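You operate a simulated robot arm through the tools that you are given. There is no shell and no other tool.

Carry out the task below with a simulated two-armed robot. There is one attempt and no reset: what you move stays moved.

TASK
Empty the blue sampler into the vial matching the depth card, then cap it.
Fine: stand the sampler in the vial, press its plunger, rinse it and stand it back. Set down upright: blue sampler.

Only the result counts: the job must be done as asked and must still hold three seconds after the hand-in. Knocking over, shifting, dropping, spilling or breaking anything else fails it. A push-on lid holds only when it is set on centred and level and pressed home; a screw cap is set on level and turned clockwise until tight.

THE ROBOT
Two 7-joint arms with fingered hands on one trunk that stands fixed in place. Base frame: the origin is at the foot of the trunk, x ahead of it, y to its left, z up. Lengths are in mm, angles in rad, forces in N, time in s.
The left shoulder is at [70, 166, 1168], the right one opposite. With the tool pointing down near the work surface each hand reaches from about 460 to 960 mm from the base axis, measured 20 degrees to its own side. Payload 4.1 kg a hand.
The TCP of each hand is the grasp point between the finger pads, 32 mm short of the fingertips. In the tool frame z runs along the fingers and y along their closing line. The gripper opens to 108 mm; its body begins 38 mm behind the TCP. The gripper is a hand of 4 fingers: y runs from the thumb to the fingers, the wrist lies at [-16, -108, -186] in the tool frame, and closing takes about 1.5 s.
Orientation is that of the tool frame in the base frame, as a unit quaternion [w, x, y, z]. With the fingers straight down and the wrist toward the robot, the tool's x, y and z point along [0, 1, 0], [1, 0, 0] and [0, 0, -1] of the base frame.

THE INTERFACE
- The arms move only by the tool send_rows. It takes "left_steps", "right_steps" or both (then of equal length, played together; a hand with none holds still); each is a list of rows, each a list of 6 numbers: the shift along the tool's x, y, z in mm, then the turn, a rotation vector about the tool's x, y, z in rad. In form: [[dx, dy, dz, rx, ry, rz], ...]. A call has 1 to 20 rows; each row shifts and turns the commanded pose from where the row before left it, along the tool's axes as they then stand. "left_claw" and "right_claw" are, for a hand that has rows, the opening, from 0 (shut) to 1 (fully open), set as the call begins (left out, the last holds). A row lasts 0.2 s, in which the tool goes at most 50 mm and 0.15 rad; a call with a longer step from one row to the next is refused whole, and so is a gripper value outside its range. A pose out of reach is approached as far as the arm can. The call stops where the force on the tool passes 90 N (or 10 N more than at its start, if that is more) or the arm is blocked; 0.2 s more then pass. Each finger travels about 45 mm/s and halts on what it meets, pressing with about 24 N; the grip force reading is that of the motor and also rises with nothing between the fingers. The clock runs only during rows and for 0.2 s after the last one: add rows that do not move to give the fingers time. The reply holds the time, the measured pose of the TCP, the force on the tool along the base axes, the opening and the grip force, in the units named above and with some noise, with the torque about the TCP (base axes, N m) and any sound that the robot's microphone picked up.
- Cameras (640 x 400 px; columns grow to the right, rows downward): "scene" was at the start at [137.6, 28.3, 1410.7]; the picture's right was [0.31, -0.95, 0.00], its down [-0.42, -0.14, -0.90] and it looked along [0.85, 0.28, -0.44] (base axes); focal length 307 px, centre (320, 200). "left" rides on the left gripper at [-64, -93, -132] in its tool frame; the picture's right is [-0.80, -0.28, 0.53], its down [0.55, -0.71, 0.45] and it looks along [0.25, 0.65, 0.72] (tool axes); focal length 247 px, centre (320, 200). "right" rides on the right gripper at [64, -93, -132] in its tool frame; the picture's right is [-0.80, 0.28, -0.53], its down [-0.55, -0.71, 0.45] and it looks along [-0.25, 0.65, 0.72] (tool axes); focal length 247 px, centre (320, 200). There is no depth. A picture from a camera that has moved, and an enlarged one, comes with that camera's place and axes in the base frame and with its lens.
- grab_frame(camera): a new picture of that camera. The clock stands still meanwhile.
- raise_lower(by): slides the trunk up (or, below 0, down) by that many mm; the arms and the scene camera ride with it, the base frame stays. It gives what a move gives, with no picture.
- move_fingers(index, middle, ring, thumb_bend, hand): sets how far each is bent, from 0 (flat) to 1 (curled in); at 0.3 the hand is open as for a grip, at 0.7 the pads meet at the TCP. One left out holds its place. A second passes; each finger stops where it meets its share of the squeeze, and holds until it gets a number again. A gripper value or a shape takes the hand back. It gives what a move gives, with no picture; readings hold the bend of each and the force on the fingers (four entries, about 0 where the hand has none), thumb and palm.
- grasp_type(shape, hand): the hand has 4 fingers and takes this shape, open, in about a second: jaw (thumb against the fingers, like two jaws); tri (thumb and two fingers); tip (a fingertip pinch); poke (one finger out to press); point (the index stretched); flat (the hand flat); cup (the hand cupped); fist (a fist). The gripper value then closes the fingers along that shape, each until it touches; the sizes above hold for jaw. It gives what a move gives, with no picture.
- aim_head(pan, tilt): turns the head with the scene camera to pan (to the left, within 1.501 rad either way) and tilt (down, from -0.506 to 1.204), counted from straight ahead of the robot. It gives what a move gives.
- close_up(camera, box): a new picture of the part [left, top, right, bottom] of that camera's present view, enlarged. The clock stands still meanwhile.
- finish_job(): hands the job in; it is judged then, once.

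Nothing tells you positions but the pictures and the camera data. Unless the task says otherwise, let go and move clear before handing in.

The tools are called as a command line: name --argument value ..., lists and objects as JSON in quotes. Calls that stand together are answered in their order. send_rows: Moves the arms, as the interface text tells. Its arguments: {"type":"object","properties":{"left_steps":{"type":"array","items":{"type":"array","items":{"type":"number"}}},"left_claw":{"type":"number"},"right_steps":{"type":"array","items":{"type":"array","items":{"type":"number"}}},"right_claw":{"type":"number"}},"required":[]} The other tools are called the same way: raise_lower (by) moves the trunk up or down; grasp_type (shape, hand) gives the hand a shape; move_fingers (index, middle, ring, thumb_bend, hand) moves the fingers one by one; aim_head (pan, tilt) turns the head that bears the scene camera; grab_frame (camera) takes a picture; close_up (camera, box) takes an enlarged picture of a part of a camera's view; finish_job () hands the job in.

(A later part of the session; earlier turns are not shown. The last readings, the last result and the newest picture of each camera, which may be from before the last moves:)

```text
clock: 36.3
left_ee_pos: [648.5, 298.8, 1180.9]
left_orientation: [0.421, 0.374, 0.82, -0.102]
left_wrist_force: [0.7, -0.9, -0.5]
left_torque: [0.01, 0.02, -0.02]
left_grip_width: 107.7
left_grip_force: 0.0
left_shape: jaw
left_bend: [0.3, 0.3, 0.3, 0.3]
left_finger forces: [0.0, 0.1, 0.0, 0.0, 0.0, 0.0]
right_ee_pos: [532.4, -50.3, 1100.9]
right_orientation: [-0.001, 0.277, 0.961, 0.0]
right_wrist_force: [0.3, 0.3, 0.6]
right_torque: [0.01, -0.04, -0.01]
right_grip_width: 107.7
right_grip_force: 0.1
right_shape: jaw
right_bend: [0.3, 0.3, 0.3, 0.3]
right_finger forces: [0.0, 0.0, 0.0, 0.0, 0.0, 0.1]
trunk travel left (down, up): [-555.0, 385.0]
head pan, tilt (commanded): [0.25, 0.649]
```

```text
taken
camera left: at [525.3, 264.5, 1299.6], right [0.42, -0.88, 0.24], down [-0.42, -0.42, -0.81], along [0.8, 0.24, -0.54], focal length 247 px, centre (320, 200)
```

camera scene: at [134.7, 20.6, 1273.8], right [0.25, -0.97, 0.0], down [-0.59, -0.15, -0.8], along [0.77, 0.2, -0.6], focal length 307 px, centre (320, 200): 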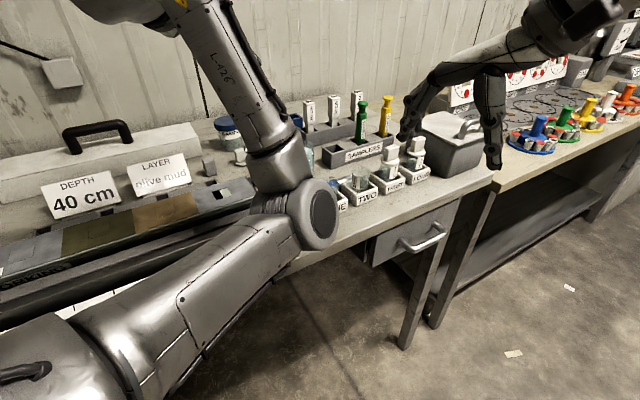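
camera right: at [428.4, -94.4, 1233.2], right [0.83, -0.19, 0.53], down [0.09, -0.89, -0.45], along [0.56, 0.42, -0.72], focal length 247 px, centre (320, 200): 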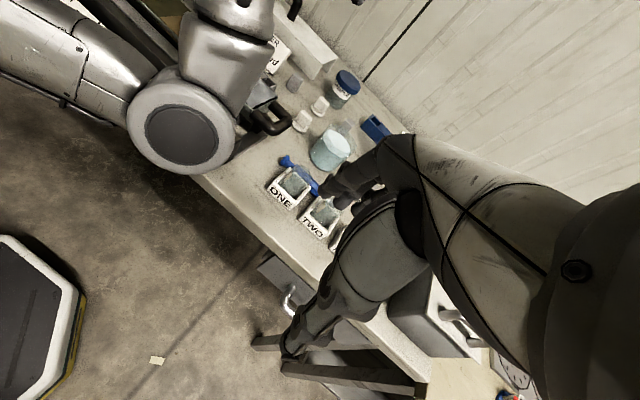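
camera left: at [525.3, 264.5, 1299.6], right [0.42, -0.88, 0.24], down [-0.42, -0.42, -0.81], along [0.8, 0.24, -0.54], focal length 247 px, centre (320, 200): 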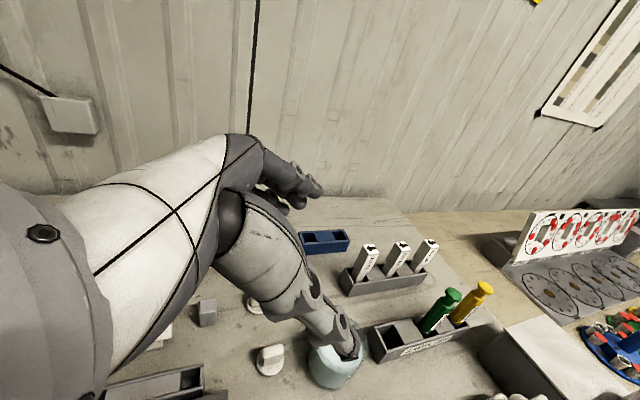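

The view is still blocked by the left elbow. I'll return the left arm to its starting posture and raise the trunk back to the original height to see everything clearly.

send_rows --left_steps '[[0, 0, 0, 0.0528, 0.0866, 0.0739], [0, 0, 0, 0.0528, 0.0866, 0.0739], [0, 0, 0, 0.0528, 0.0866, 0.0739], [0, 0, 0, 0.0528, 0.0866, 0.0739], [0, 0, 0, 0.0528, 0.0866, 0.0739], [0, 0, 0, 0.0528, 0.0866, 0.0739], [0, 0, 0, 0.0528, 0.0866, 0.0739], [0, 0, 0, 0.0528, 0.0866, 0.0739], [0, 0, 0, 0.0528, 0.0866, 0.0739], [10.2, -30.8, -7.5, 0, 0, 0], [10.2, -30.8, -7.5, 0, 0, 0], [10.2, -30.8, -7.5, 0, 0, 0], [10.2, -30.8, -7.5, 0, 0, 0], [0, 0, 0, 0, 0, 0]]'

raise_lower --by 120

grab_frame --camera "scene"

grab_frame --camera "left"

```text
clock: 39.3
left_ee_pos: [525.2, 341.5, 1211.2]
left_orientation: [0.001, 0.707, 0.707, 0.0]
left_wrist_force: [-0.2, 0.1, -0.4]
left_torque: [-0.01, 0.03, 0.01]
left_grip_width: 107.4
left_grip_force: 0.0
left_shape: jaw
left_bend: [0.3, 0.3, 0.3, 0.3]
left_finger forces: [0.0, 0.1, 0.1, 0.1, 0.0, 0.0]
right_ee_pos: [532.4, -50.4, 1101.6]
right_orientation: [-0.001, 0.278, 0.961, 0.0]
right_wrist_force: [0.1, -0.4, 0.1]
right_torque: [0.03, 0.02, -0.01]
right_grip_width: 107.6
right_grip_force: 0.1
right_shape: jaw
right_bend: [0.3, 0.3, 0.3, 0.3]
right_finger forces: [0.0, 0.0, 0.1, 0.1, 0.0, 0.0]
trunk travel left (down, up): [-555.0, 385.0]
head pan, tilt (commanded): [0.25, 0.649]
```

```text
clock: 40.8
left_ee_pos: [524.8, 341.4, 1330.5]
left_orientation: [0.001, 0.707, 0.708, -0.001]
left_wrist_force: [0.4, -0.2, 0.1]
left_torque: [-0.03, 0.02, 0.02]
left_grip_width: 107.8
left_grip_force: 0.0
left_shape: jaw
left_bend: [0.3, 0.3, 0.3, 0.3]
left_finger forces: [0.0, 0.0, 0.0, 0.0, 0.0, 0.0]
right_ee_pos: [532.3, -50.0, 1222.0]
right_orientation: [0.0, 0.277, 0.961, 0.0]
right_wrist_force: [-0.3, 0.2, 0.7]
right_torque: [0.01, 0.01, 0.04]
right_grip_width: 107.9
right_grip_force: 0.1
right_shape: jaw
right_bend: [0.3, 0.3, 0.3, 0.3]
right_finger forces: [0.0, 0.0, 0.0, 0.0, 0.1, 0.1]
trunk travel left (down, up): [-675.0, 265.0]
head pan, tilt (commanded): [0.25, 0.649]
```

```text
taken
camera scene: at [134.7, 21.3, 1393.8], right [0.25, -0.97, 0.0], down [-0.59, -0.15, -0.8], along [0.77, 0.2, -0.6], focal length 307 px, centre (320, 200)
```

scene: 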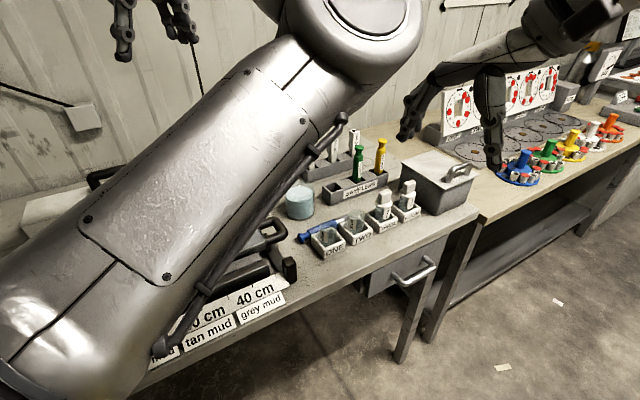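

```text
taken
camera left: at [430.6, 278.6, 1464.0], right [-0.28, -0.8, -0.53], down [-0.71, 0.55, -0.45], along [0.65, 0.25, -0.72], focal length 247 px, centre (320, 200)
```

left: 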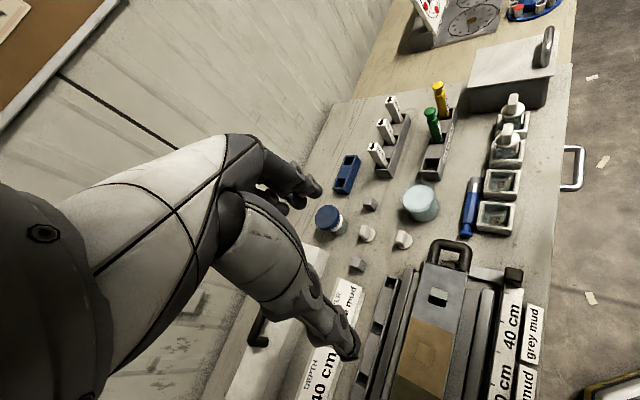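

I can see the sampler now, lying parallel to the holder row just behind ONE and TWO. I'll zoom in to measure it and check that nothing else shifted.

close_up --camera "scene" --box '[280, 170, 440, 270]'

close_up --camera "left" --box '[380, 70, 560, 260]'

grab_frame --camera "right"

```text
4.00 times, centred on (360, 220) of scene
camera zoom: at [134.7, 21.3, 1393.8], right [0.25, -0.97, 0.0], down [-0.59, -0.15, -0.8], along [0.77, 0.2, -0.6], focal length 1229 px, centre (160, 120)
```

zoom: 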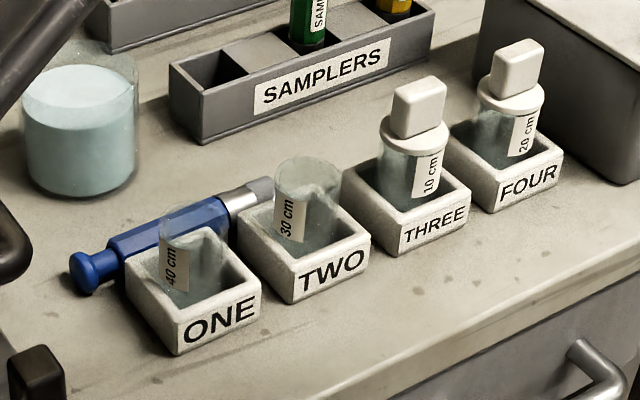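

```text
2.11 times, centred on (470, 165) of left
camera zoom: at [430.6, 278.6, 1464.0], right [-0.28, -0.8, -0.53], down [-0.71, 0.55, -0.45], along [0.65, 0.25, -0.72], focal length 520 px, centre (4, 274)
```

zoom: 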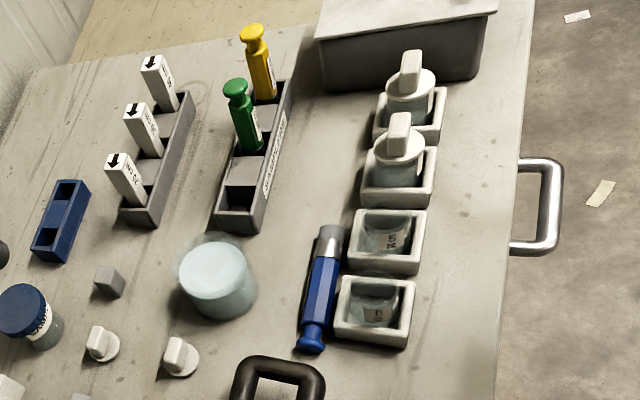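

```text
taken
camera right: at [428.4, -93.7, 1353.2], right [0.83, -0.19, 0.53], down [0.09, -0.89, -0.45], along [0.56, 0.42, -0.72], focal length 247 px, centre (320, 200)
```

right: 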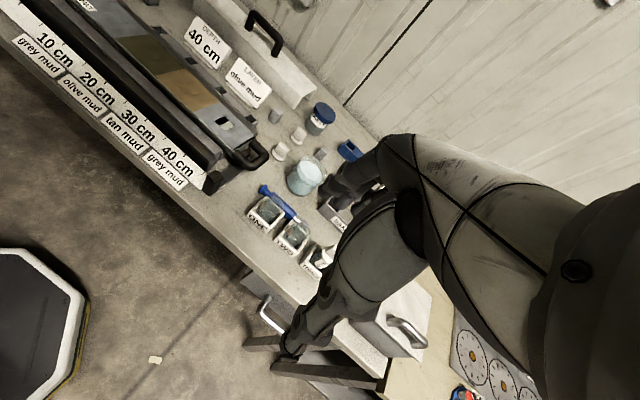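

The holders look undisturbed. The sampler sits too close behind them for the thumb to fit, so I need an accurate look at the gaps.

close_up --camera "right" --box '[210, 120, 350, 280]'

close_up --camera "scene" --box '[255, 195, 355, 270]'

close_up --camera "left" --box '[420, 160, 530, 270]'

```text
2.50 times, centred on (280, 200) of right
camera zoom: at [428.4, -93.7, 1353.2], right [0.83, -0.19, 0.53], down [0.09, -0.89, -0.45], along [0.56, 0.42, -0.72], focal length 617 px, centre (420, 200)
```

zoom: 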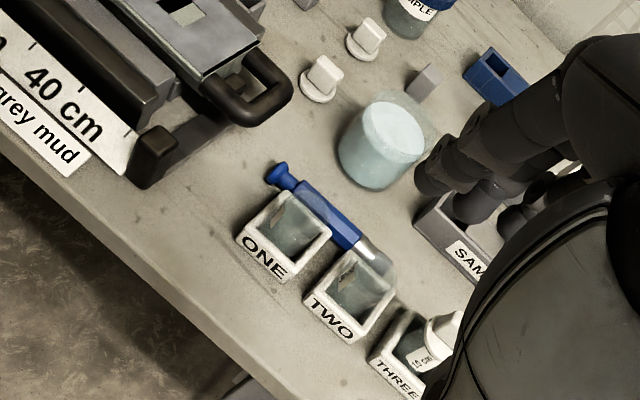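

```text
5.33 times, centred on (305, 232) of scene
camera zoom: at [134.7, 21.3, 1393.8], right [0.25, -0.97, 0.0], down [-0.59, -0.15, -0.8], along [0.77, 0.2, -0.6], focal length 1638 px, centre (400, 27)
```

zoom: 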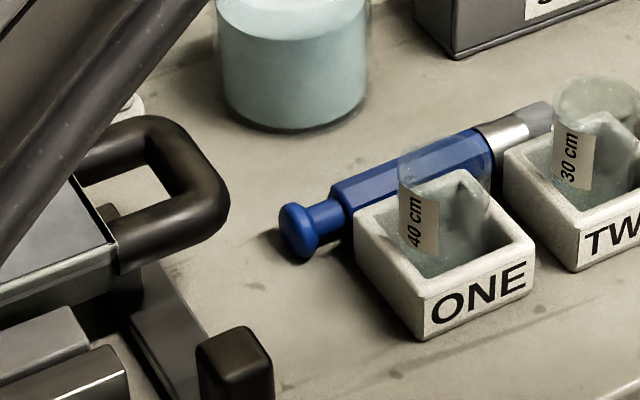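

```text
3.64 times, centred on (475, 215) of left
camera zoom: at [430.6, 278.6, 1464.0], right [-0.28, -0.8, -0.53], down [-0.71, 0.55, -0.45], along [0.65, 0.25, -0.72], focal length 898 px, centre (-244, 146)
```

zoom: 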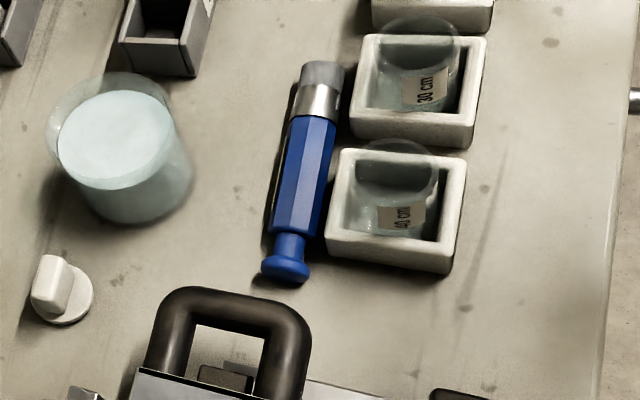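

The views are clear. A pinch on the protruding knob could free it from behind the holders, so I'll try the hand's "tip" shape on the right hand in free air to see its geometry.

grasp_type --hand "right" --shape "tip"

close_up --camera "scene" --box '[380, 0, 600, 190]'

grab_frame --camera "right"

send_rows --right_steps '[[0, 0, 0, 0, 0, 0], [0, 0, 0, 0, 0, 0], [0, 0, 0, 0, 0, 0], [0, 0, 0, 0, 0, 0], [0, 0, 0, 0, 0, 0], [0, 0, 0, 0, 0, 0], [0, 0, 0, 0, 0, 0], [0, 0, 0, 0, 0, 0]]' --right_claw 0.25

close_up --camera "scene" --box '[380, 0, 600, 190]'

grab_frame --camera "right"

```text
clock: 41.7
left_ee_pos: [523.6, 341.2, 1331.6]
left_orientation: [0.001, 0.707, 0.708, -0.001]
left_wrist_force: [-0.6, 0.1, 0.4]
left_torque: [0.0, 0.02, -0.02]
left_grip_width: 107.6
left_grip_force: 0.0
left_shape: jaw
left_bend: [0.3, 0.3, 0.3, 0.3]
left_finger forces: [0.1, 0.0, 0.1, 0.0, 0.1, 0.1]
right_ee_pos: [531.3, -49.8, 1222.4]
right_orientation: [0.001, 0.277, 0.961, 0.0]
right_wrist_force: [0.1, 0.4, 0.5]
right_torque: [-0.03, -0.04, 0.0]
right_grip_width: 107.7
right_grip_force: 0.1
right_shape: tip
right_bend: [0.3, 0.98, 0.99, 0.3]
right_finger forces: [0.0, 0.0, 0.0, 0.0, 0.1, 0.0]
trunk travel left (down, up): [-675.0, 265.0]
head pan, tilt (commanded): [0.25, 0.649]
```

```text
2.11 times, centred on (490, 95) of scene
camera zoom: at [134.4, 21.3, 1393.9], right [0.25, -0.97, 0.0], down [-0.59, -0.15, -0.8], along [0.77, 0.2, -0.6], focal length 647 px, centre (-38, 421)
```

zoom: 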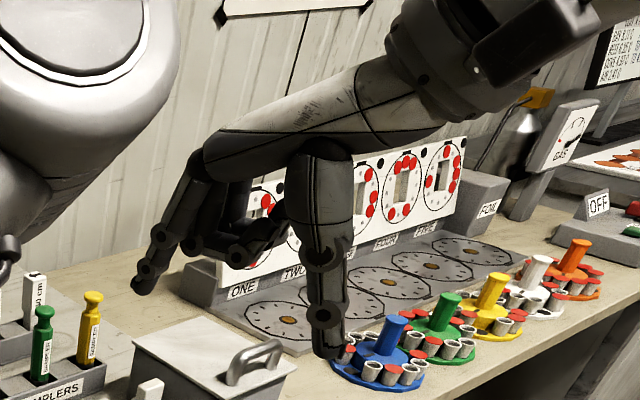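

```text
taken
camera right: at [428.1, -93.7, 1353.4], right [0.83, -0.19, 0.53], down [0.09, -0.89, -0.45], along [0.56, 0.42, -0.72], focal length 247 px, centre (320, 200)
```

right: 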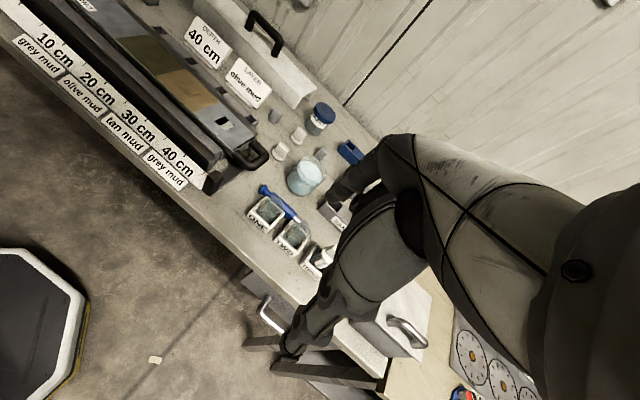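

```text
clock: 43.5
left_ee_pos: [523.2, 341.4, 1332.0]
left_orientation: [0.001, 0.707, 0.707, 0.0]
left_wrist_force: [-0.3, -0.1, -0.2]
left_torque: [0.01, -0.03, -0.03]
left_grip_width: 107.5
left_grip_force: 0.0
left_shape: jaw
left_bend: [0.3, 0.3, 0.3, 0.3]
left_finger forces: [0.1, 0.0, 0.0, 0.0, 0.1, 0.0]
right_ee_pos: [532.6, -50.4, 1222.1]
right_orientation: [0.0, 0.278, 0.961, 0.0]
right_wrist_force: [0.2, 0.3, -1.2]
right_torque: [-0.03, 0.02, 0.07]
right_grip_width: 27.4
right_grip_force: 0.1
right_shape: tip
right_bend: [0.73, 0.98, 0.99, 0.74]
right_finger forces: [0.1, 0.1, 0.0, 0.0, 0.0, 0.0]
trunk travel left (down, up): [-675.0, 265.0]
head pan, tilt (commanded): [0.25, 0.649]
```

```text
2.11 times, centred on (490, 95) of scene
camera zoom: at [134.5, 21.3, 1393.9], right [0.25, -0.97, 0.0], down [-0.59, -0.15, -0.8], along [0.77, 0.2, -0.6], focal length 647 px, centre (-38, 421)
```

zoom: 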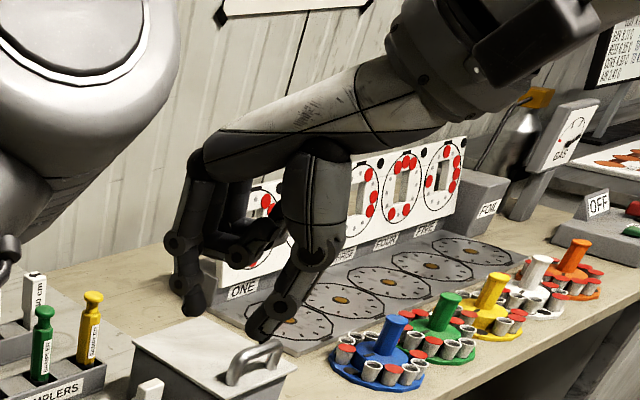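

```text
taken
camera right: at [428.2, -93.7, 1353.4], right [0.83, -0.19, 0.53], down [0.09, -0.89, -0.45], along [0.56, 0.42, -0.72], focal length 247 px, centre (320, 200)
```

right: 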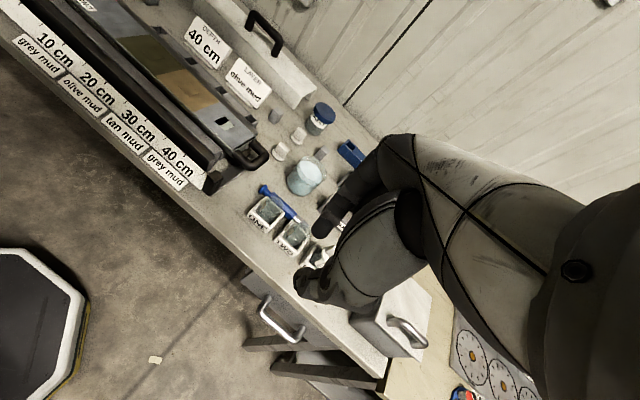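

In the tip shape the thumb and index pinch with the other fingers curled well clear. The right hand suits this best. I'll bring it over the knob at a safe height with the pinch axis across the bench.

send_rows --right_steps '[[0, 0, 0, 0, 0, 0.1125], [0, 0, 0, 0, 0, 0.1125], [9.4, 25.7, 17.2, 0, 0, 0], [9.4, 25.7, 17.2, 0, 0, 0], [9.4, 25.7, 17.2, 0, 0, 0], [9.4, 25.7, 17.2, 0, 0, 0], [9.4, 25.7, 17.2, 0, 0, 0], [9.4, 25.7, 17.2, 0, 0, 0], [9.4, 25.7, 17.2, 0, 0, 0], [9.4, 25.7, 17.2, 0, 0, 0], [9.4, 25.7, 17.2, 0, 0, 0], [9.4, 25.7, 17.2, 0, 0, 0], [0, 0, 0, 0, 0, 0]]' --right_claw 0.6

grab_frame --camera "right"

grab_frame --camera "scene"

grab_frame --camera "left"

```text
clock: 46.3
left_ee_pos: [524.8, 340.1, 1331.5]
left_orientation: [0.001, 0.707, 0.708, 0.001]
left_wrist_force: [0.0, -0.9, 0.2]
left_torque: [-0.03, -0.01, 0.03]
left_grip_width: 107.5
left_grip_force: 0.0
left_shape: jaw
left_bend: [0.3, 0.3, 0.3, 0.3]
left_finger forces: [0.1, 0.0, 0.0, 0.0, 0.2, 0.0]
right_ee_pos: [647.3, 198.3, 1049.7]
right_orientation: [-0.001, 0.383, 0.924, 0.001]
right_wrist_force: [-0.6, -1.0, -0.3]
right_torque: [-0.03, -0.01, 0.01]
right_grip_width: 64.2
right_grip_force: 0.1
right_shape: tip
right_bend: [0.29, 0.98, 0.99, 0.67]
right_finger forces: [0.0, 0.0, 0.1, 0.0, 0.0, 0.1]
trunk travel left (down, up): [-675.0, 265.0]
head pan, tilt (commanded): [0.25, 0.649]
```

```text
taken
camera right: at [536.7, 179.0, 1180.6], right [0.76, -0.37, 0.53], down [-0.11, -0.89, -0.45], along [0.64, 0.28, -0.72], focal length 247 px, centre (320, 200)
```

right: 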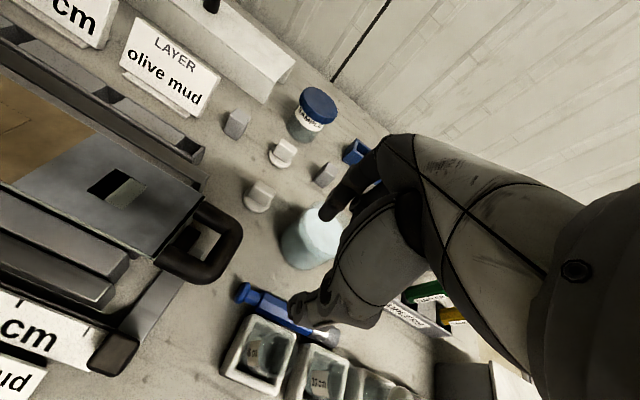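

```text
taken
camera scene: at [134.2, 20.3, 1393.9], right [0.25, -0.97, 0.0], down [-0.59, -0.15, -0.8], along [0.77, 0.2, -0.6], focal length 307 px, centre (320, 200)
```

scene: 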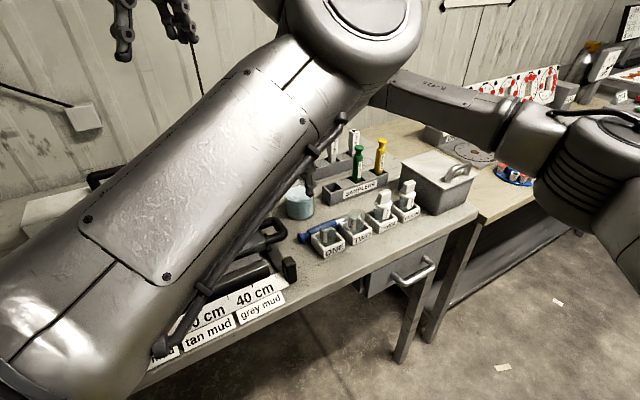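

```text
taken
camera left: at [430.0, 277.5, 1464.5], right [-0.28, -0.8, -0.53], down [-0.71, 0.55, -0.45], along [0.65, 0.25, -0.72], focal length 247 px, centre (320, 200)
```

left: 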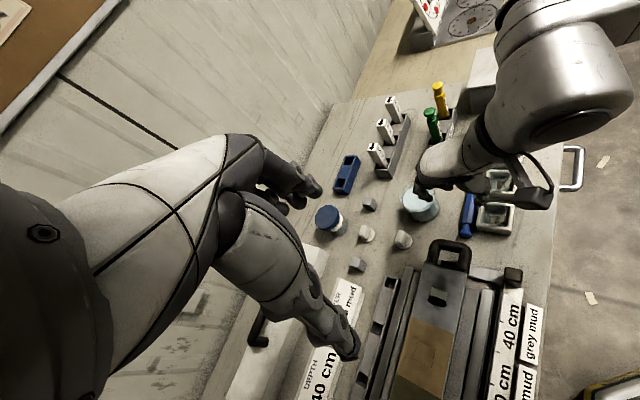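

The hand is centred over the knob. I'll shift a few mm left so the thumb clears holder ONE, then lower in stages.

send_rows --right_steps '[[5.5, -1, 20, 0, 0, -0.05], [5.5, -1, 23, 0, 0, 0], [0, 0, 25, 0, 0, 0], [0, 0, 22, 0, 0, 0], [0, 0, 0, 0, 0, 0]]'

grab_frame --camera "right"

close_up --camera "scene" --box '[240, 150, 400, 270]'

close_up --camera "left" --box '[380, 130, 560, 260]'

```text
clock: 47.5
left_ee_pos: [523.8, 340.9, 1331.3]
left_orientation: [0.002, 0.707, 0.707, 0.0]
left_wrist_force: [0.0, 0.1, 0.1]
left_torque: [-0.03, -0.01, -0.02]
left_grip_width: 107.5
left_grip_force: 0.0
left_shape: jaw
left_bend: [0.3, 0.3, 0.3, 0.3]
left_finger forces: [0.0, 0.1, 0.0, 0.0, 0.0, 0.0]
right_ee_pos: [639.3, 206.3, 959.5]
right_orientation: [0.0, 0.36, 0.933, 0.0]
right_wrist_force: [-0.4, 0.4, -0.2]
right_torque: [-0.02, 0.01, -0.02]
right_grip_width: 64.4
right_grip_force: 0.1
right_shape: tip
right_bend: [0.29, 0.98, 0.99, 0.67]
right_finger forces: [0.0, 0.0, 0.1, 0.0, 0.1, 0.0]
trunk travel left (down, up): [-675.0, 265.0]
head pan, tilt (commanded): [0.25, 0.649]
```

```text
taken
camera right: at [528.9, 180.3, 1091.2], right [0.78, -0.33, 0.53], down [-0.07, -0.89, -0.45], along [0.62, 0.31, -0.72], focal length 247 px, centre (320, 200)
```

right: 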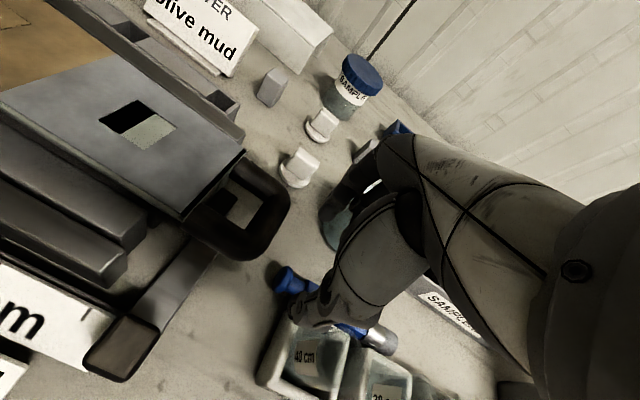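

```text
3.33 times, centred on (320, 210) of scene
camera zoom: at [134.1, 21.4, 1393.9], right [0.25, -0.97, 0.0], down [-0.59, -0.15, -0.8], along [0.77, 0.2, -0.6], focal length 1024 px, centre (320, 167)
```

zoom: 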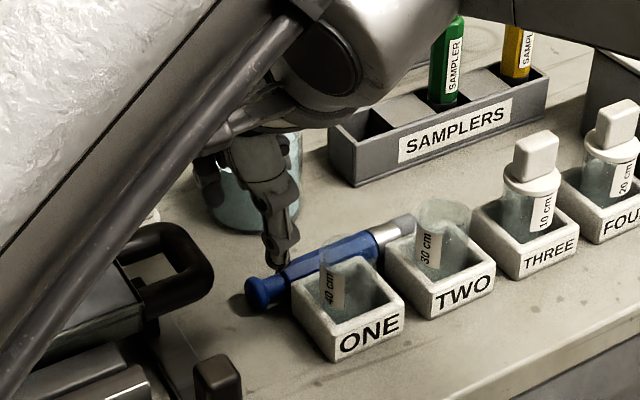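

```text
3.08 times, centred on (470, 195) of left
camera zoom: at [429.9, 278.7, 1464.3], right [-0.28, -0.8, -0.53], down [-0.71, 0.55, -0.45], along [0.65, 0.25, -0.72], focal length 760 px, centre (-142, 215)
```

zoom: 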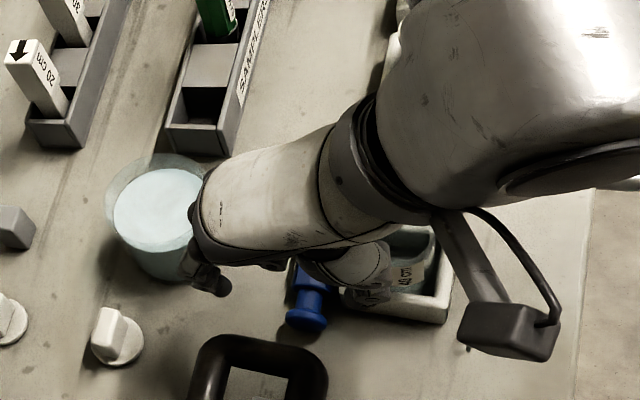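

The approach looks clear in the side view. I'll lower further to just above the knob's mid-height and check for contact.

send_rows --right_steps '[[-3, 0, 20, 0, 0, 0], [0, 0, 20, 0, 0, 0], [0, 0, 16, 0, 0, 0], [0, 0, 0, 0, 0, 0]]'

close_up --camera "right" --box '[220, 170, 420, 340]'

close_up --camera "scene" --box '[270, 180, 370, 260]'

close_up --camera "left" --box '[420, 170, 530, 250]'

```text
clock: 48.5
left_ee_pos: [524.5, 341.3, 1330.0]
left_orientation: [0.001, 0.706, 0.708, 0.0]
left_wrist_force: [1.1, -0.4, -0.2]
left_torque: [0.01, -0.02, 0.01]
left_grip_width: 107.6
left_grip_force: 0.0
left_shape: jaw
left_bend: [0.3, 0.3, 0.3, 0.3]
left_finger forces: [0.0, 0.0, 0.0, 0.0, 0.0, 0.0]
right_ee_pos: [641.4, 201.1, 903.0]
right_orientation: [0.0, 0.361, 0.933, -0.001]
right_wrist_force: [-0.3, -0.2, -0.8]
right_torque: [0.01, 0.0, -0.02]
right_grip_width: 64.5
right_grip_force: 0.0
right_shape: tip
right_bend: [0.29, 0.98, 0.99, 0.67]
right_finger forces: [0.0, 0.0, 0.0, 0.1, 0.0, 0.1]
trunk travel left (down, up): [-675.0, 265.0]
head pan, tilt (commanded): [0.25, 0.649]
```

```text
2.35 times, centred on (320, 255) of right
camera zoom: at [530.3, 177.3, 1034.9], right [0.78, -0.33, 0.53], down [-0.07, -0.89, -0.45], along [0.62, 0.31, -0.72], focal length 581 px, centre (320, 71)
```

zoom: 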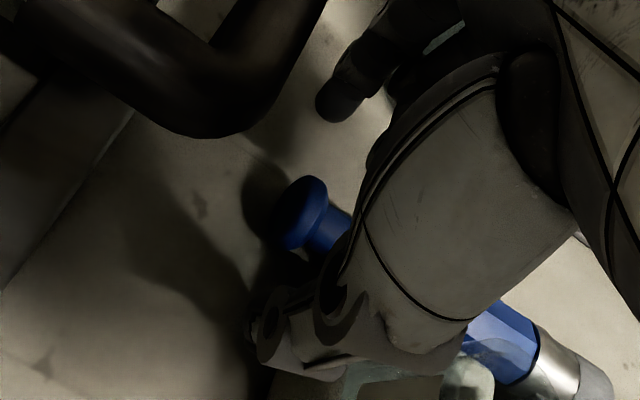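

```text
5.00 times, centred on (320, 220) of scene
camera zoom: at [134.4, 21.3, 1393.9], right [0.25, -0.97, 0.0], down [-0.59, -0.15, -0.8], along [0.77, 0.2, -0.6], focal length 1536 px, centre (320, 100)
```

zoom: 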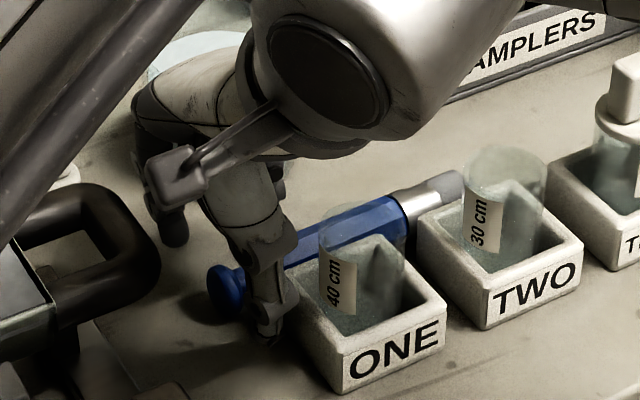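

```text
5.00 times, centred on (475, 210) of left
camera zoom: at [430.3, 278.6, 1464.2], right [-0.28, -0.8, -0.53], down [-0.71, 0.55, -0.45], along [0.65, 0.25, -0.72], focal length 1235 px, centre (-455, 150)
```

zoom: 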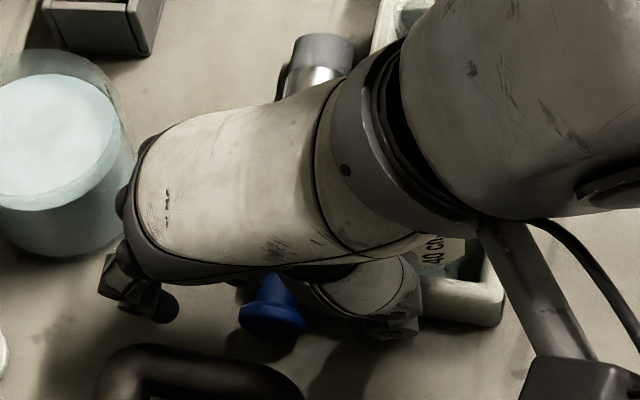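

Thumb is in front of the knob and index behind it, and both fingertips are about 12 mm above the bench. I'll lower 5 mm and close gently.

send_rows --right_steps '[[0, 0, 5, 0, 0, 0], [0, 0, 0, 0, 0, 0]]'

send_rows --right_steps '[[0, 0, 0, 0, 0, 0], [0, 0, 0, 0, 0, 0], [0, 0, 0, 0, 0, 0], [0, 0, 0, 0, 0, 0]]' --right_claw 0.4

close_up --camera "right" --box '[220, 170, 420, 340]'

close_up --camera "scene" --box '[270, 180, 370, 260]'

```text
clock: 49.1
left_ee_pos: [523.5, 342.0, 1331.1]
left_orientation: [0.001, 0.706, 0.708, 0.0]
left_wrist_force: [0.5, 0.2, -0.5]
left_torque: [0.02, -0.01, -0.01]
left_grip_width: 107.9
left_grip_force: 0.0
left_shape: jaw
left_bend: [0.3, 0.3, 0.3, 0.3]
left_finger forces: [0.0, 0.0, 0.0, 0.1, 0.0, 0.0]
right_ee_pos: [640.6, 202.0, 897.5]
right_orientation: [-0.001, 0.361, 0.932, 0.0]
right_wrist_force: [0.1, 0.3, 0.7]
right_torque: [-0.01, 0.01, 0.0]
right_grip_width: 64.3
right_grip_force: 0.0
right_shape: tip
right_bend: [0.29, 0.98, 0.99, 0.67]
right_finger forces: [0.0, 0.1, 0.1, 0.0, 0.1, 0.0]
trunk travel left (down, up): [-675.0, 265.0]
head pan, tilt (commanded): [0.25, 0.649]
```

```text
clock: 50.1
left_ee_pos: [525.2, 340.9, 1330.1]
left_orientation: [0.002, 0.706, 0.708, 0.0]
left_wrist_force: [0.1, 0.2, 0.8]
left_torque: [0.04, 0.01, -0.02]
left_grip_width: 107.9
left_grip_force: 0.0
left_shape: jaw
left_bend: [0.3, 0.3, 0.3, 0.3]
left_finger forces: [0.1, 0.1, 0.0, 0.0, 0.0, 0.0]
right_ee_pos: [640.5, 202.3, 898.1]
right_orientation: [0.0, 0.361, 0.933, -0.001]
right_wrist_force: [-0.1, -0.1, -0.1]
right_torque: [0.0, -0.01, 0.03]
right_grip_width: 44.1
right_grip_force: 0.1
right_shape: tip
right_bend: [0.73, 0.98, 0.99, 0.73]
right_finger forces: [0.0, 0.0, 0.0, 0.1, 0.0, 0.1]
trunk travel left (down, up): [-675.0, 265.0]
head pan, tilt (commanded): [0.25, 0.649]
```

```text
2.35 times, centred on (320, 255) of right
camera zoom: at [530.5, 177.3, 1030.0], right [0.78, -0.33, 0.53], down [-0.07, -0.89, -0.45], along [0.62, 0.31, -0.72], focal length 581 px, centre (320, 71)
```

zoom: 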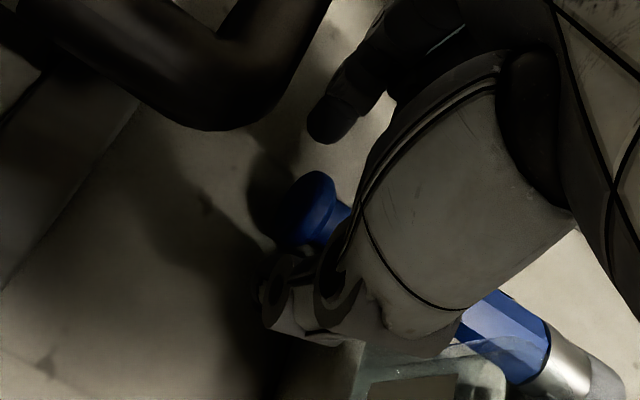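

```text
5.00 times, centred on (320, 220) of scene
camera zoom: at [134.5, 21.4, 1393.9], right [0.25, -0.97, 0.0], down [-0.59, -0.15, -0.8], along [0.77, 0.2, -0.6], focal length 1536 px, centre (320, 100)
```

zoom: 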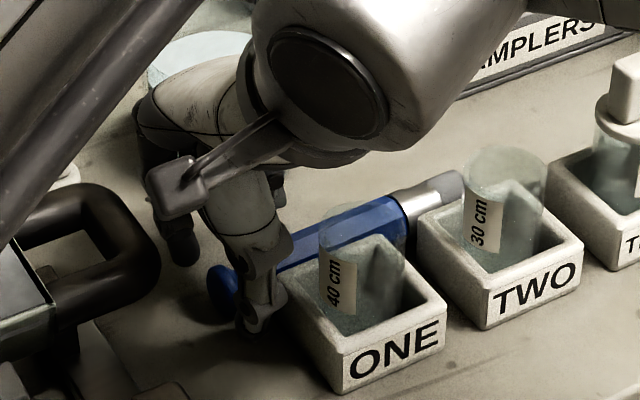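

Both fingertips are closing squarely on the knob, so I'll finish the pinch.

send_rows --right_steps '[[0, 0, 0, 0, 0, 0], [0, 0, 0, 0, 0, 0], [0, 0, 0, 0, 0, 0], [0, 0, 0, 0, 0, 0], [0, 0, 0, 0, 0, 0], [0, 0, 0, 0, 0, 0]]' --right_claw 0.0

close_up --camera "right" --box '[220, 170, 420, 340]'

close_up --camera "scene" --box '[270, 180, 370, 260]'

```text
clock: 51.5
left_ee_pos: [523.7, 341.0, 1331.1]
left_orientation: [0.001, 0.706, 0.708, 0.0]
left_wrist_force: [0.5, -0.3, -0.2]
left_torque: [-0.05, -0.02, 0.01]
left_grip_width: 107.8
left_grip_force: 0.1
left_shape: jaw
left_bend: [0.3, 0.3, 0.3, 0.3]
left_finger forces: [0.0, 0.0, 0.1, 0.0, 0.0, 0.1]
right_ee_pos: [640.7, 202.5, 898.0]
right_orientation: [0.0, 0.361, 0.933, 0.0]
right_wrist_force: [0.5, -0.3, 2.1]
right_torque: [-0.02, -0.02, 0.05]
right_grip_width: 17.0
right_grip_force: 23.8
right_shape: tip
right_bend: [0.72, 1.0, 1.0, 0.74]
right_finger forces: [19.9, 0.0, 0.1, 0.0, 20.0, 0.1]
trunk travel left (down, up): [-675.0, 265.0]
head pan, tilt (commanded): [0.25, 0.649]
```

```text
2.35 times, centred on (320, 255) of right
camera zoom: at [530.4, 177.2, 1030.2], right [0.78, -0.33, 0.53], down [-0.07, -0.89, -0.45], along [0.62, 0.31, -0.72], focal length 581 px, centre (320, 71)
```

zoom: 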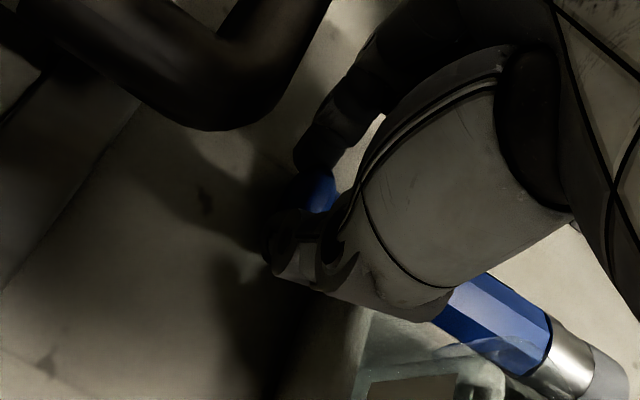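

```text
5.00 times, centred on (320, 220) of scene
camera zoom: at [134.3, 21.3, 1393.9], right [0.25, -0.97, 0.0], down [-0.59, -0.15, -0.8], along [0.77, 0.2, -0.6], focal length 1536 px, centre (320, 100)
```

zoom: 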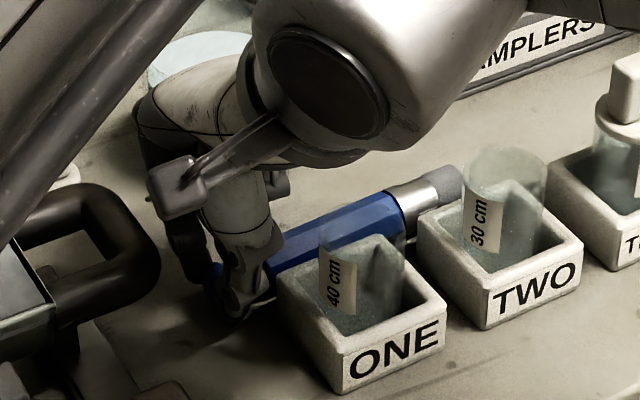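

The knob is pinched at 20 N each side. I'll slide it slowly back away from the holders for clearance.

send_rows --right_steps '[[0, 4, -0.5, 0, 0, 0], [0, 5, -0.5, 0, 0, 0], [0, 5, -0.5, 0, 0, 0], [0, 5, -0.5, 0, 0, 0], [0, 4, 0, 0, 0, 0], [0, 0, 0, 0, 0, 0]]'

close_up --camera "scene" --box '[260, 170, 380, 260]'

close_up --camera "left" --box '[400, 150, 550, 270]'

```text
clock: 52.9
left_ee_pos: [524.7, 341.0, 1331.6]
left_orientation: [0.001, 0.707, 0.707, 0.0]
left_wrist_force: [-0.1, 1.0, 0.7]
left_torque: [-0.03, 0.01, -0.04]
left_grip_width: 107.7
left_grip_force: 0.1
left_shape: jaw
left_bend: [0.3, 0.3, 0.3, 0.3]
left_finger forces: [0.0, 0.0, 0.0, 0.0, 0.0, 0.0]
right_ee_pos: [657.4, 219.9, 900.4]
right_orientation: [0.0, 0.361, 0.933, 0.0]
right_wrist_force: [-0.1, -0.2, -0.9]
right_torque: [-0.03, 0.0, 0.0]
right_grip_width: 17.0
right_grip_force: 23.8
right_shape: tip
right_bend: [0.72, 1.0, 1.0, 0.74]
right_finger forces: [19.1, 0.0, 0.1, 0.1, 19.3, 0.1]
trunk travel left (down, up): [-675.0, 265.0]
head pan, tilt (commanded): [0.25, 0.649]
```

```text
4.44 times, centred on (320, 215) of scene
camera zoom: at [134.5, 21.3, 1393.9], right [0.25, -0.97, 0.0], down [-0.59, -0.15, -0.8], along [0.77, 0.2, -0.6], focal length 1365 px, centre (320, 133)
```

zoom: 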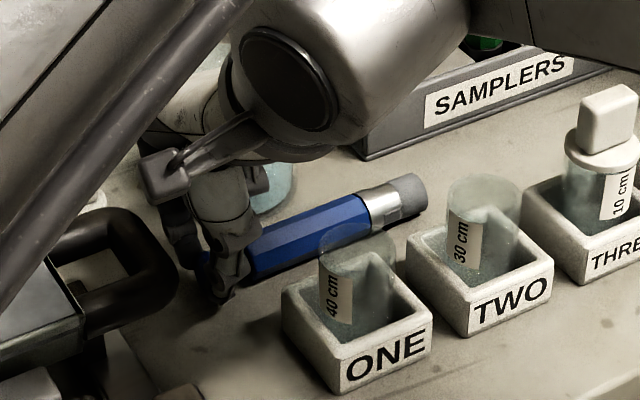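

```text
3.33 times, centred on (475, 210) of left
camera zoom: at [430.4, 278.6, 1464.2], right [-0.28, -0.8, -0.53], down [-0.71, 0.55, -0.45], along [0.65, 0.25, -0.72], focal length 823 px, centre (-197, 167)
```

zoom: 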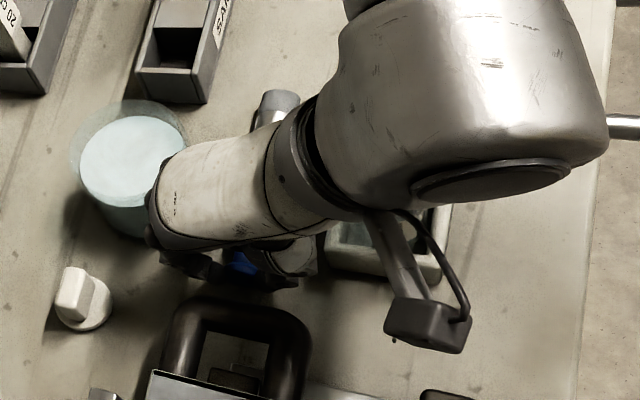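

The whole sampler slid back in line and is clear of the holders. I'll lift the knob end slowly and see whether the sampler pivots or stays rigid.

send_rows --right_steps '[[0, 0, -6, 0, 0, 0], [0, 0, -8, 0, 0, 0], [0, 0, -8, 0, 0, 0], [0, 0, -8, 0, 0, 0], [0, 0, 0, 0, 0, 0]]'

close_up --camera "scene" --box '[260, 150, 380, 250]'

close_up --camera "left" --box '[400, 150, 550, 270]'

```text
clock: 54.1
left_ee_pos: [525.1, 342.4, 1331.1]
left_orientation: [0.001, 0.706, 0.708, -0.001]
left_wrist_force: [0.5, -0.9, 0.2]
left_torque: [0.03, -0.01, 0.03]
left_grip_width: 107.5
left_grip_force: 0.1
left_shape: jaw
left_bend: [0.3, 0.3, 0.3, 0.3]
left_finger forces: [0.0, 0.0, 0.1, 0.1, 0.0, 0.1]
right_ee_pos: [657.1, 219.8, 931.2]
right_orientation: [0.0, 0.36, 0.933, -0.001]
right_wrist_force: [0.3, -0.4, -1.7]
right_torque: [0.06, 0.04, 0.02]
right_grip_width: 16.8
right_grip_force: 23.7
right_shape: tip
right_bend: [0.72, 1.0, 1.0, 0.74]
right_finger forces: [18.9, 0.0, 0.1, 0.1, 19.1, 0.0]
trunk travel left (down, up): [-675.0, 265.0]
head pan, tilt (commanded): [0.25, 0.649]
```

```text
4.00 times, centred on (320, 200) of scene
camera zoom: at [134.7, 21.4, 1393.8], right [0.25, -0.97, 0.0], down [-0.59, -0.15, -0.8], along [0.77, 0.2, -0.6], focal length 1229 px, centre (320, 200)
```

zoom: 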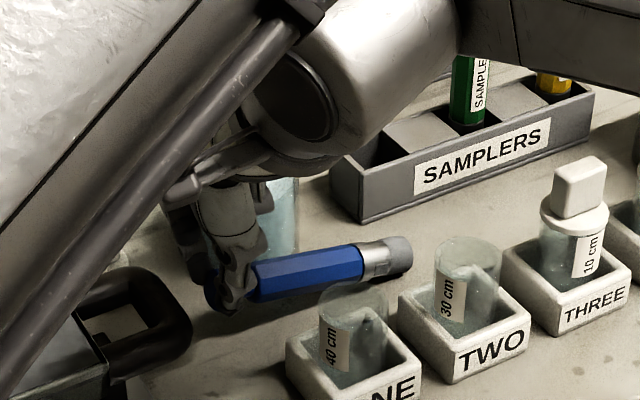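

```text
3.33 times, centred on (475, 210) of left
camera zoom: at [430.6, 278.7, 1464.1], right [-0.28, -0.8, -0.53], down [-0.71, 0.55, -0.45], along [0.65, 0.25, -0.72], focal length 823 px, centre (-197, 167)
```

zoom: 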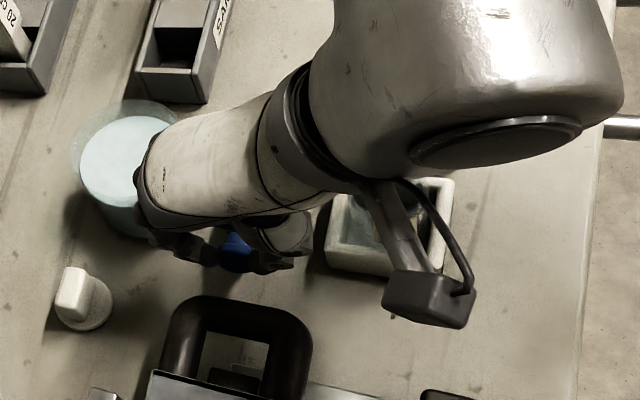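

The nozzle end is sagging, so it pivots as I lift. I'll continue slowly, drifting right so that the nozzle stays put.

send_rows --right_steps '[[0, 0, -8, 0, 0, 0], [-1, 0, -8, 0, 0, 0], [-2, 0, -8, 0, 0, 0], [-2, 0, -8, 0, 0, 0], [-2, 0, -8, 0, 0, 0], [0, 0, 0, 0, 0, 0]]'

close_up --camera "scene" --box '[260, 150, 380, 250]'

grab_frame --camera "right"

```text
clock: 55.5
left_ee_pos: [525.3, 341.7, 1330.8]
left_orientation: [0.0, 0.706, 0.708, 0.0]
left_wrist_force: [-0.8, 0.3, 0.4]
left_torque: [0.02, -0.01, 0.02]
left_grip_width: 107.6
left_grip_force: 0.0
left_shape: jaw
left_bend: [0.3, 0.3, 0.3, 0.3]
left_finger forces: [0.0, 0.0, 0.0, 0.1, 0.0, 0.1]
right_ee_pos: [661.5, 214.9, 971.8]
right_orientation: [-0.001, 0.361, 0.933, 0.001]
right_wrist_force: [-0.4, -0.9, -0.7]
right_torque: [0.06, 0.07, 0.01]
right_grip_width: 16.9
right_grip_force: 24.3
right_shape: tip
right_bend: [0.72, 1.0, 1.0, 0.74]
right_finger forces: [18.9, 0.0, 0.1, 0.2, 19.1, 0.0]
trunk travel left (down, up): [-675.0, 265.0]
head pan, tilt (commanded): [0.25, 0.649]
```

```text
4.00 times, centred on (320, 200) of scene
camera zoom: at [134.7, 21.5, 1393.8], right [0.25, -0.97, 0.0], down [-0.59, -0.15, -0.8], along [0.77, 0.2, -0.6], focal length 1229 px, centre (320, 200)
```

zoom: 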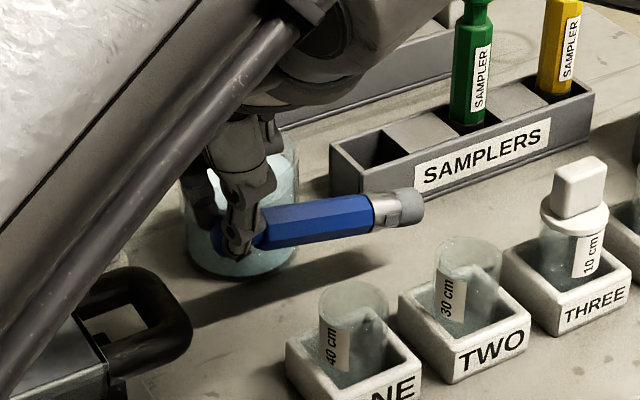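

```text
taken
camera right: at [551.2, 189.4, 1102.3], right [0.78, -0.33, 0.53], down [-0.07, -0.89, -0.45], along [0.62, 0.31, -0.72], focal length 247 px, centre (320, 200)
```

right: 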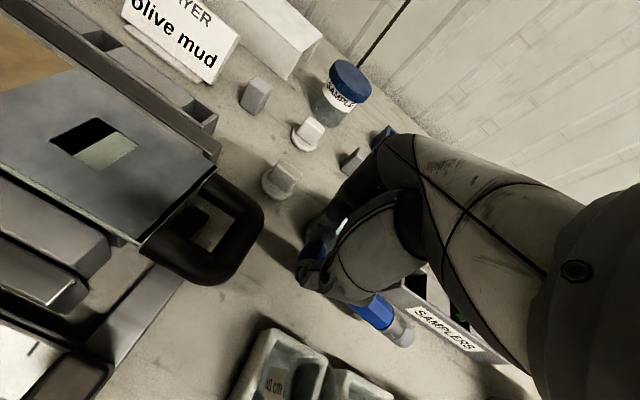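

The pinch holds the sampler rigidly instead of letting it swing. I'll raise it slowly to a safe height and then turn the hand itself to bring the nozzle down.

send_rows --right_steps '[[0, 0, -6, 0, 0, 0], [0, 0, -10, 0, 0, 0], [0, 0, -10, 0, 0, 0], [0, 0, -10, 0, 0, 0], [0, 0, -10, 0, 0, 0], [0, 0, -10, 0, 0, 0], [0, 0, -10, 0, 0, 0], [0, 0, -10, 0, 0, 0], [0, 0, -10, 0, 0, 0], [0, 0, -10, 0, 0, 0], [0, 0, -10, 0, 0, 0], [0, 0, -10, 0, 0, 0], [0, 0, -10, 0, 0, 0], [0, 0, -10, 0, 0, 0], [0, 0, -6, 0, 0, 0], [0, 0, 0, 0, 0, 0]]'

grab_frame --camera "scene"

grab_frame --camera "left"

```text
clock: 58.9
left_ee_pos: [524.6, 342.1, 1332.2]
left_orientation: [0.0, 0.707, 0.707, 0.0]
left_wrist_force: [0.3, -0.1, 0.4]
left_torque: [-0.01, -0.03, 0.04]
left_grip_width: 107.9
left_grip_force: 0.1
left_shape: jaw
left_bend: [0.3, 0.3, 0.3, 0.3]
left_finger forces: [0.0, 0.1, 0.0, 0.0, 0.1, 0.1]
right_ee_pos: [661.9, 214.4, 1112.9]
right_orientation: [-0.001, 0.36, 0.933, 0.0]
right_wrist_force: [-0.8, 0.0, -0.9]
right_torque: [0.06, 0.03, -0.02]
right_grip_width: 16.4
right_grip_force: 24.1
right_shape: tip
right_bend: [0.72, 1.0, 1.0, 0.74]
right_finger forces: [18.9, 0.0, 0.0, 0.0, 18.9, 0.0]
trunk travel left (down, up): [-675.0, 265.0]
head pan, tilt (commanded): [0.25, 0.649]
```

```text
taken
camera scene: at [134.7, 21.5, 1393.8], right [0.25, -0.97, 0.0], down [-0.59, -0.15, -0.8], along [0.77, 0.2, -0.6], focal length 307 px, centre (320, 200)
```

scene: 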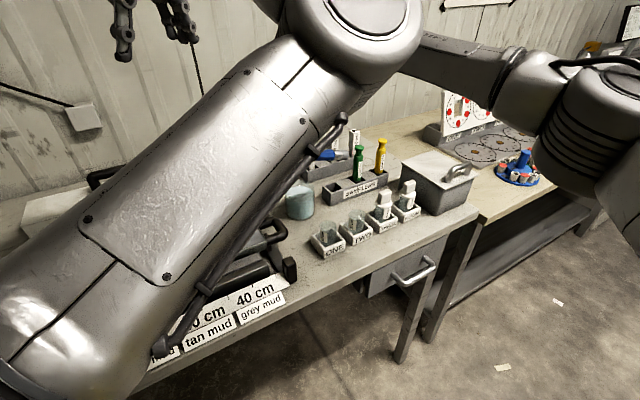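

```text
taken
camera left: at [430.5, 278.8, 1464.1], right [-0.28, -0.8, -0.53], down [-0.71, 0.55, -0.45], along [0.65, 0.25, -0.72], focal length 247 px, centre (320, 200)
```

left: 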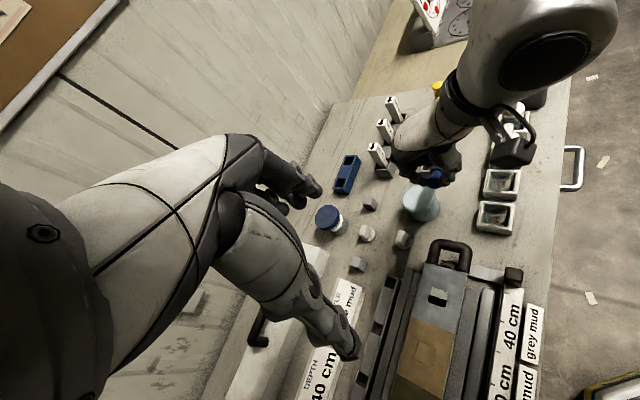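

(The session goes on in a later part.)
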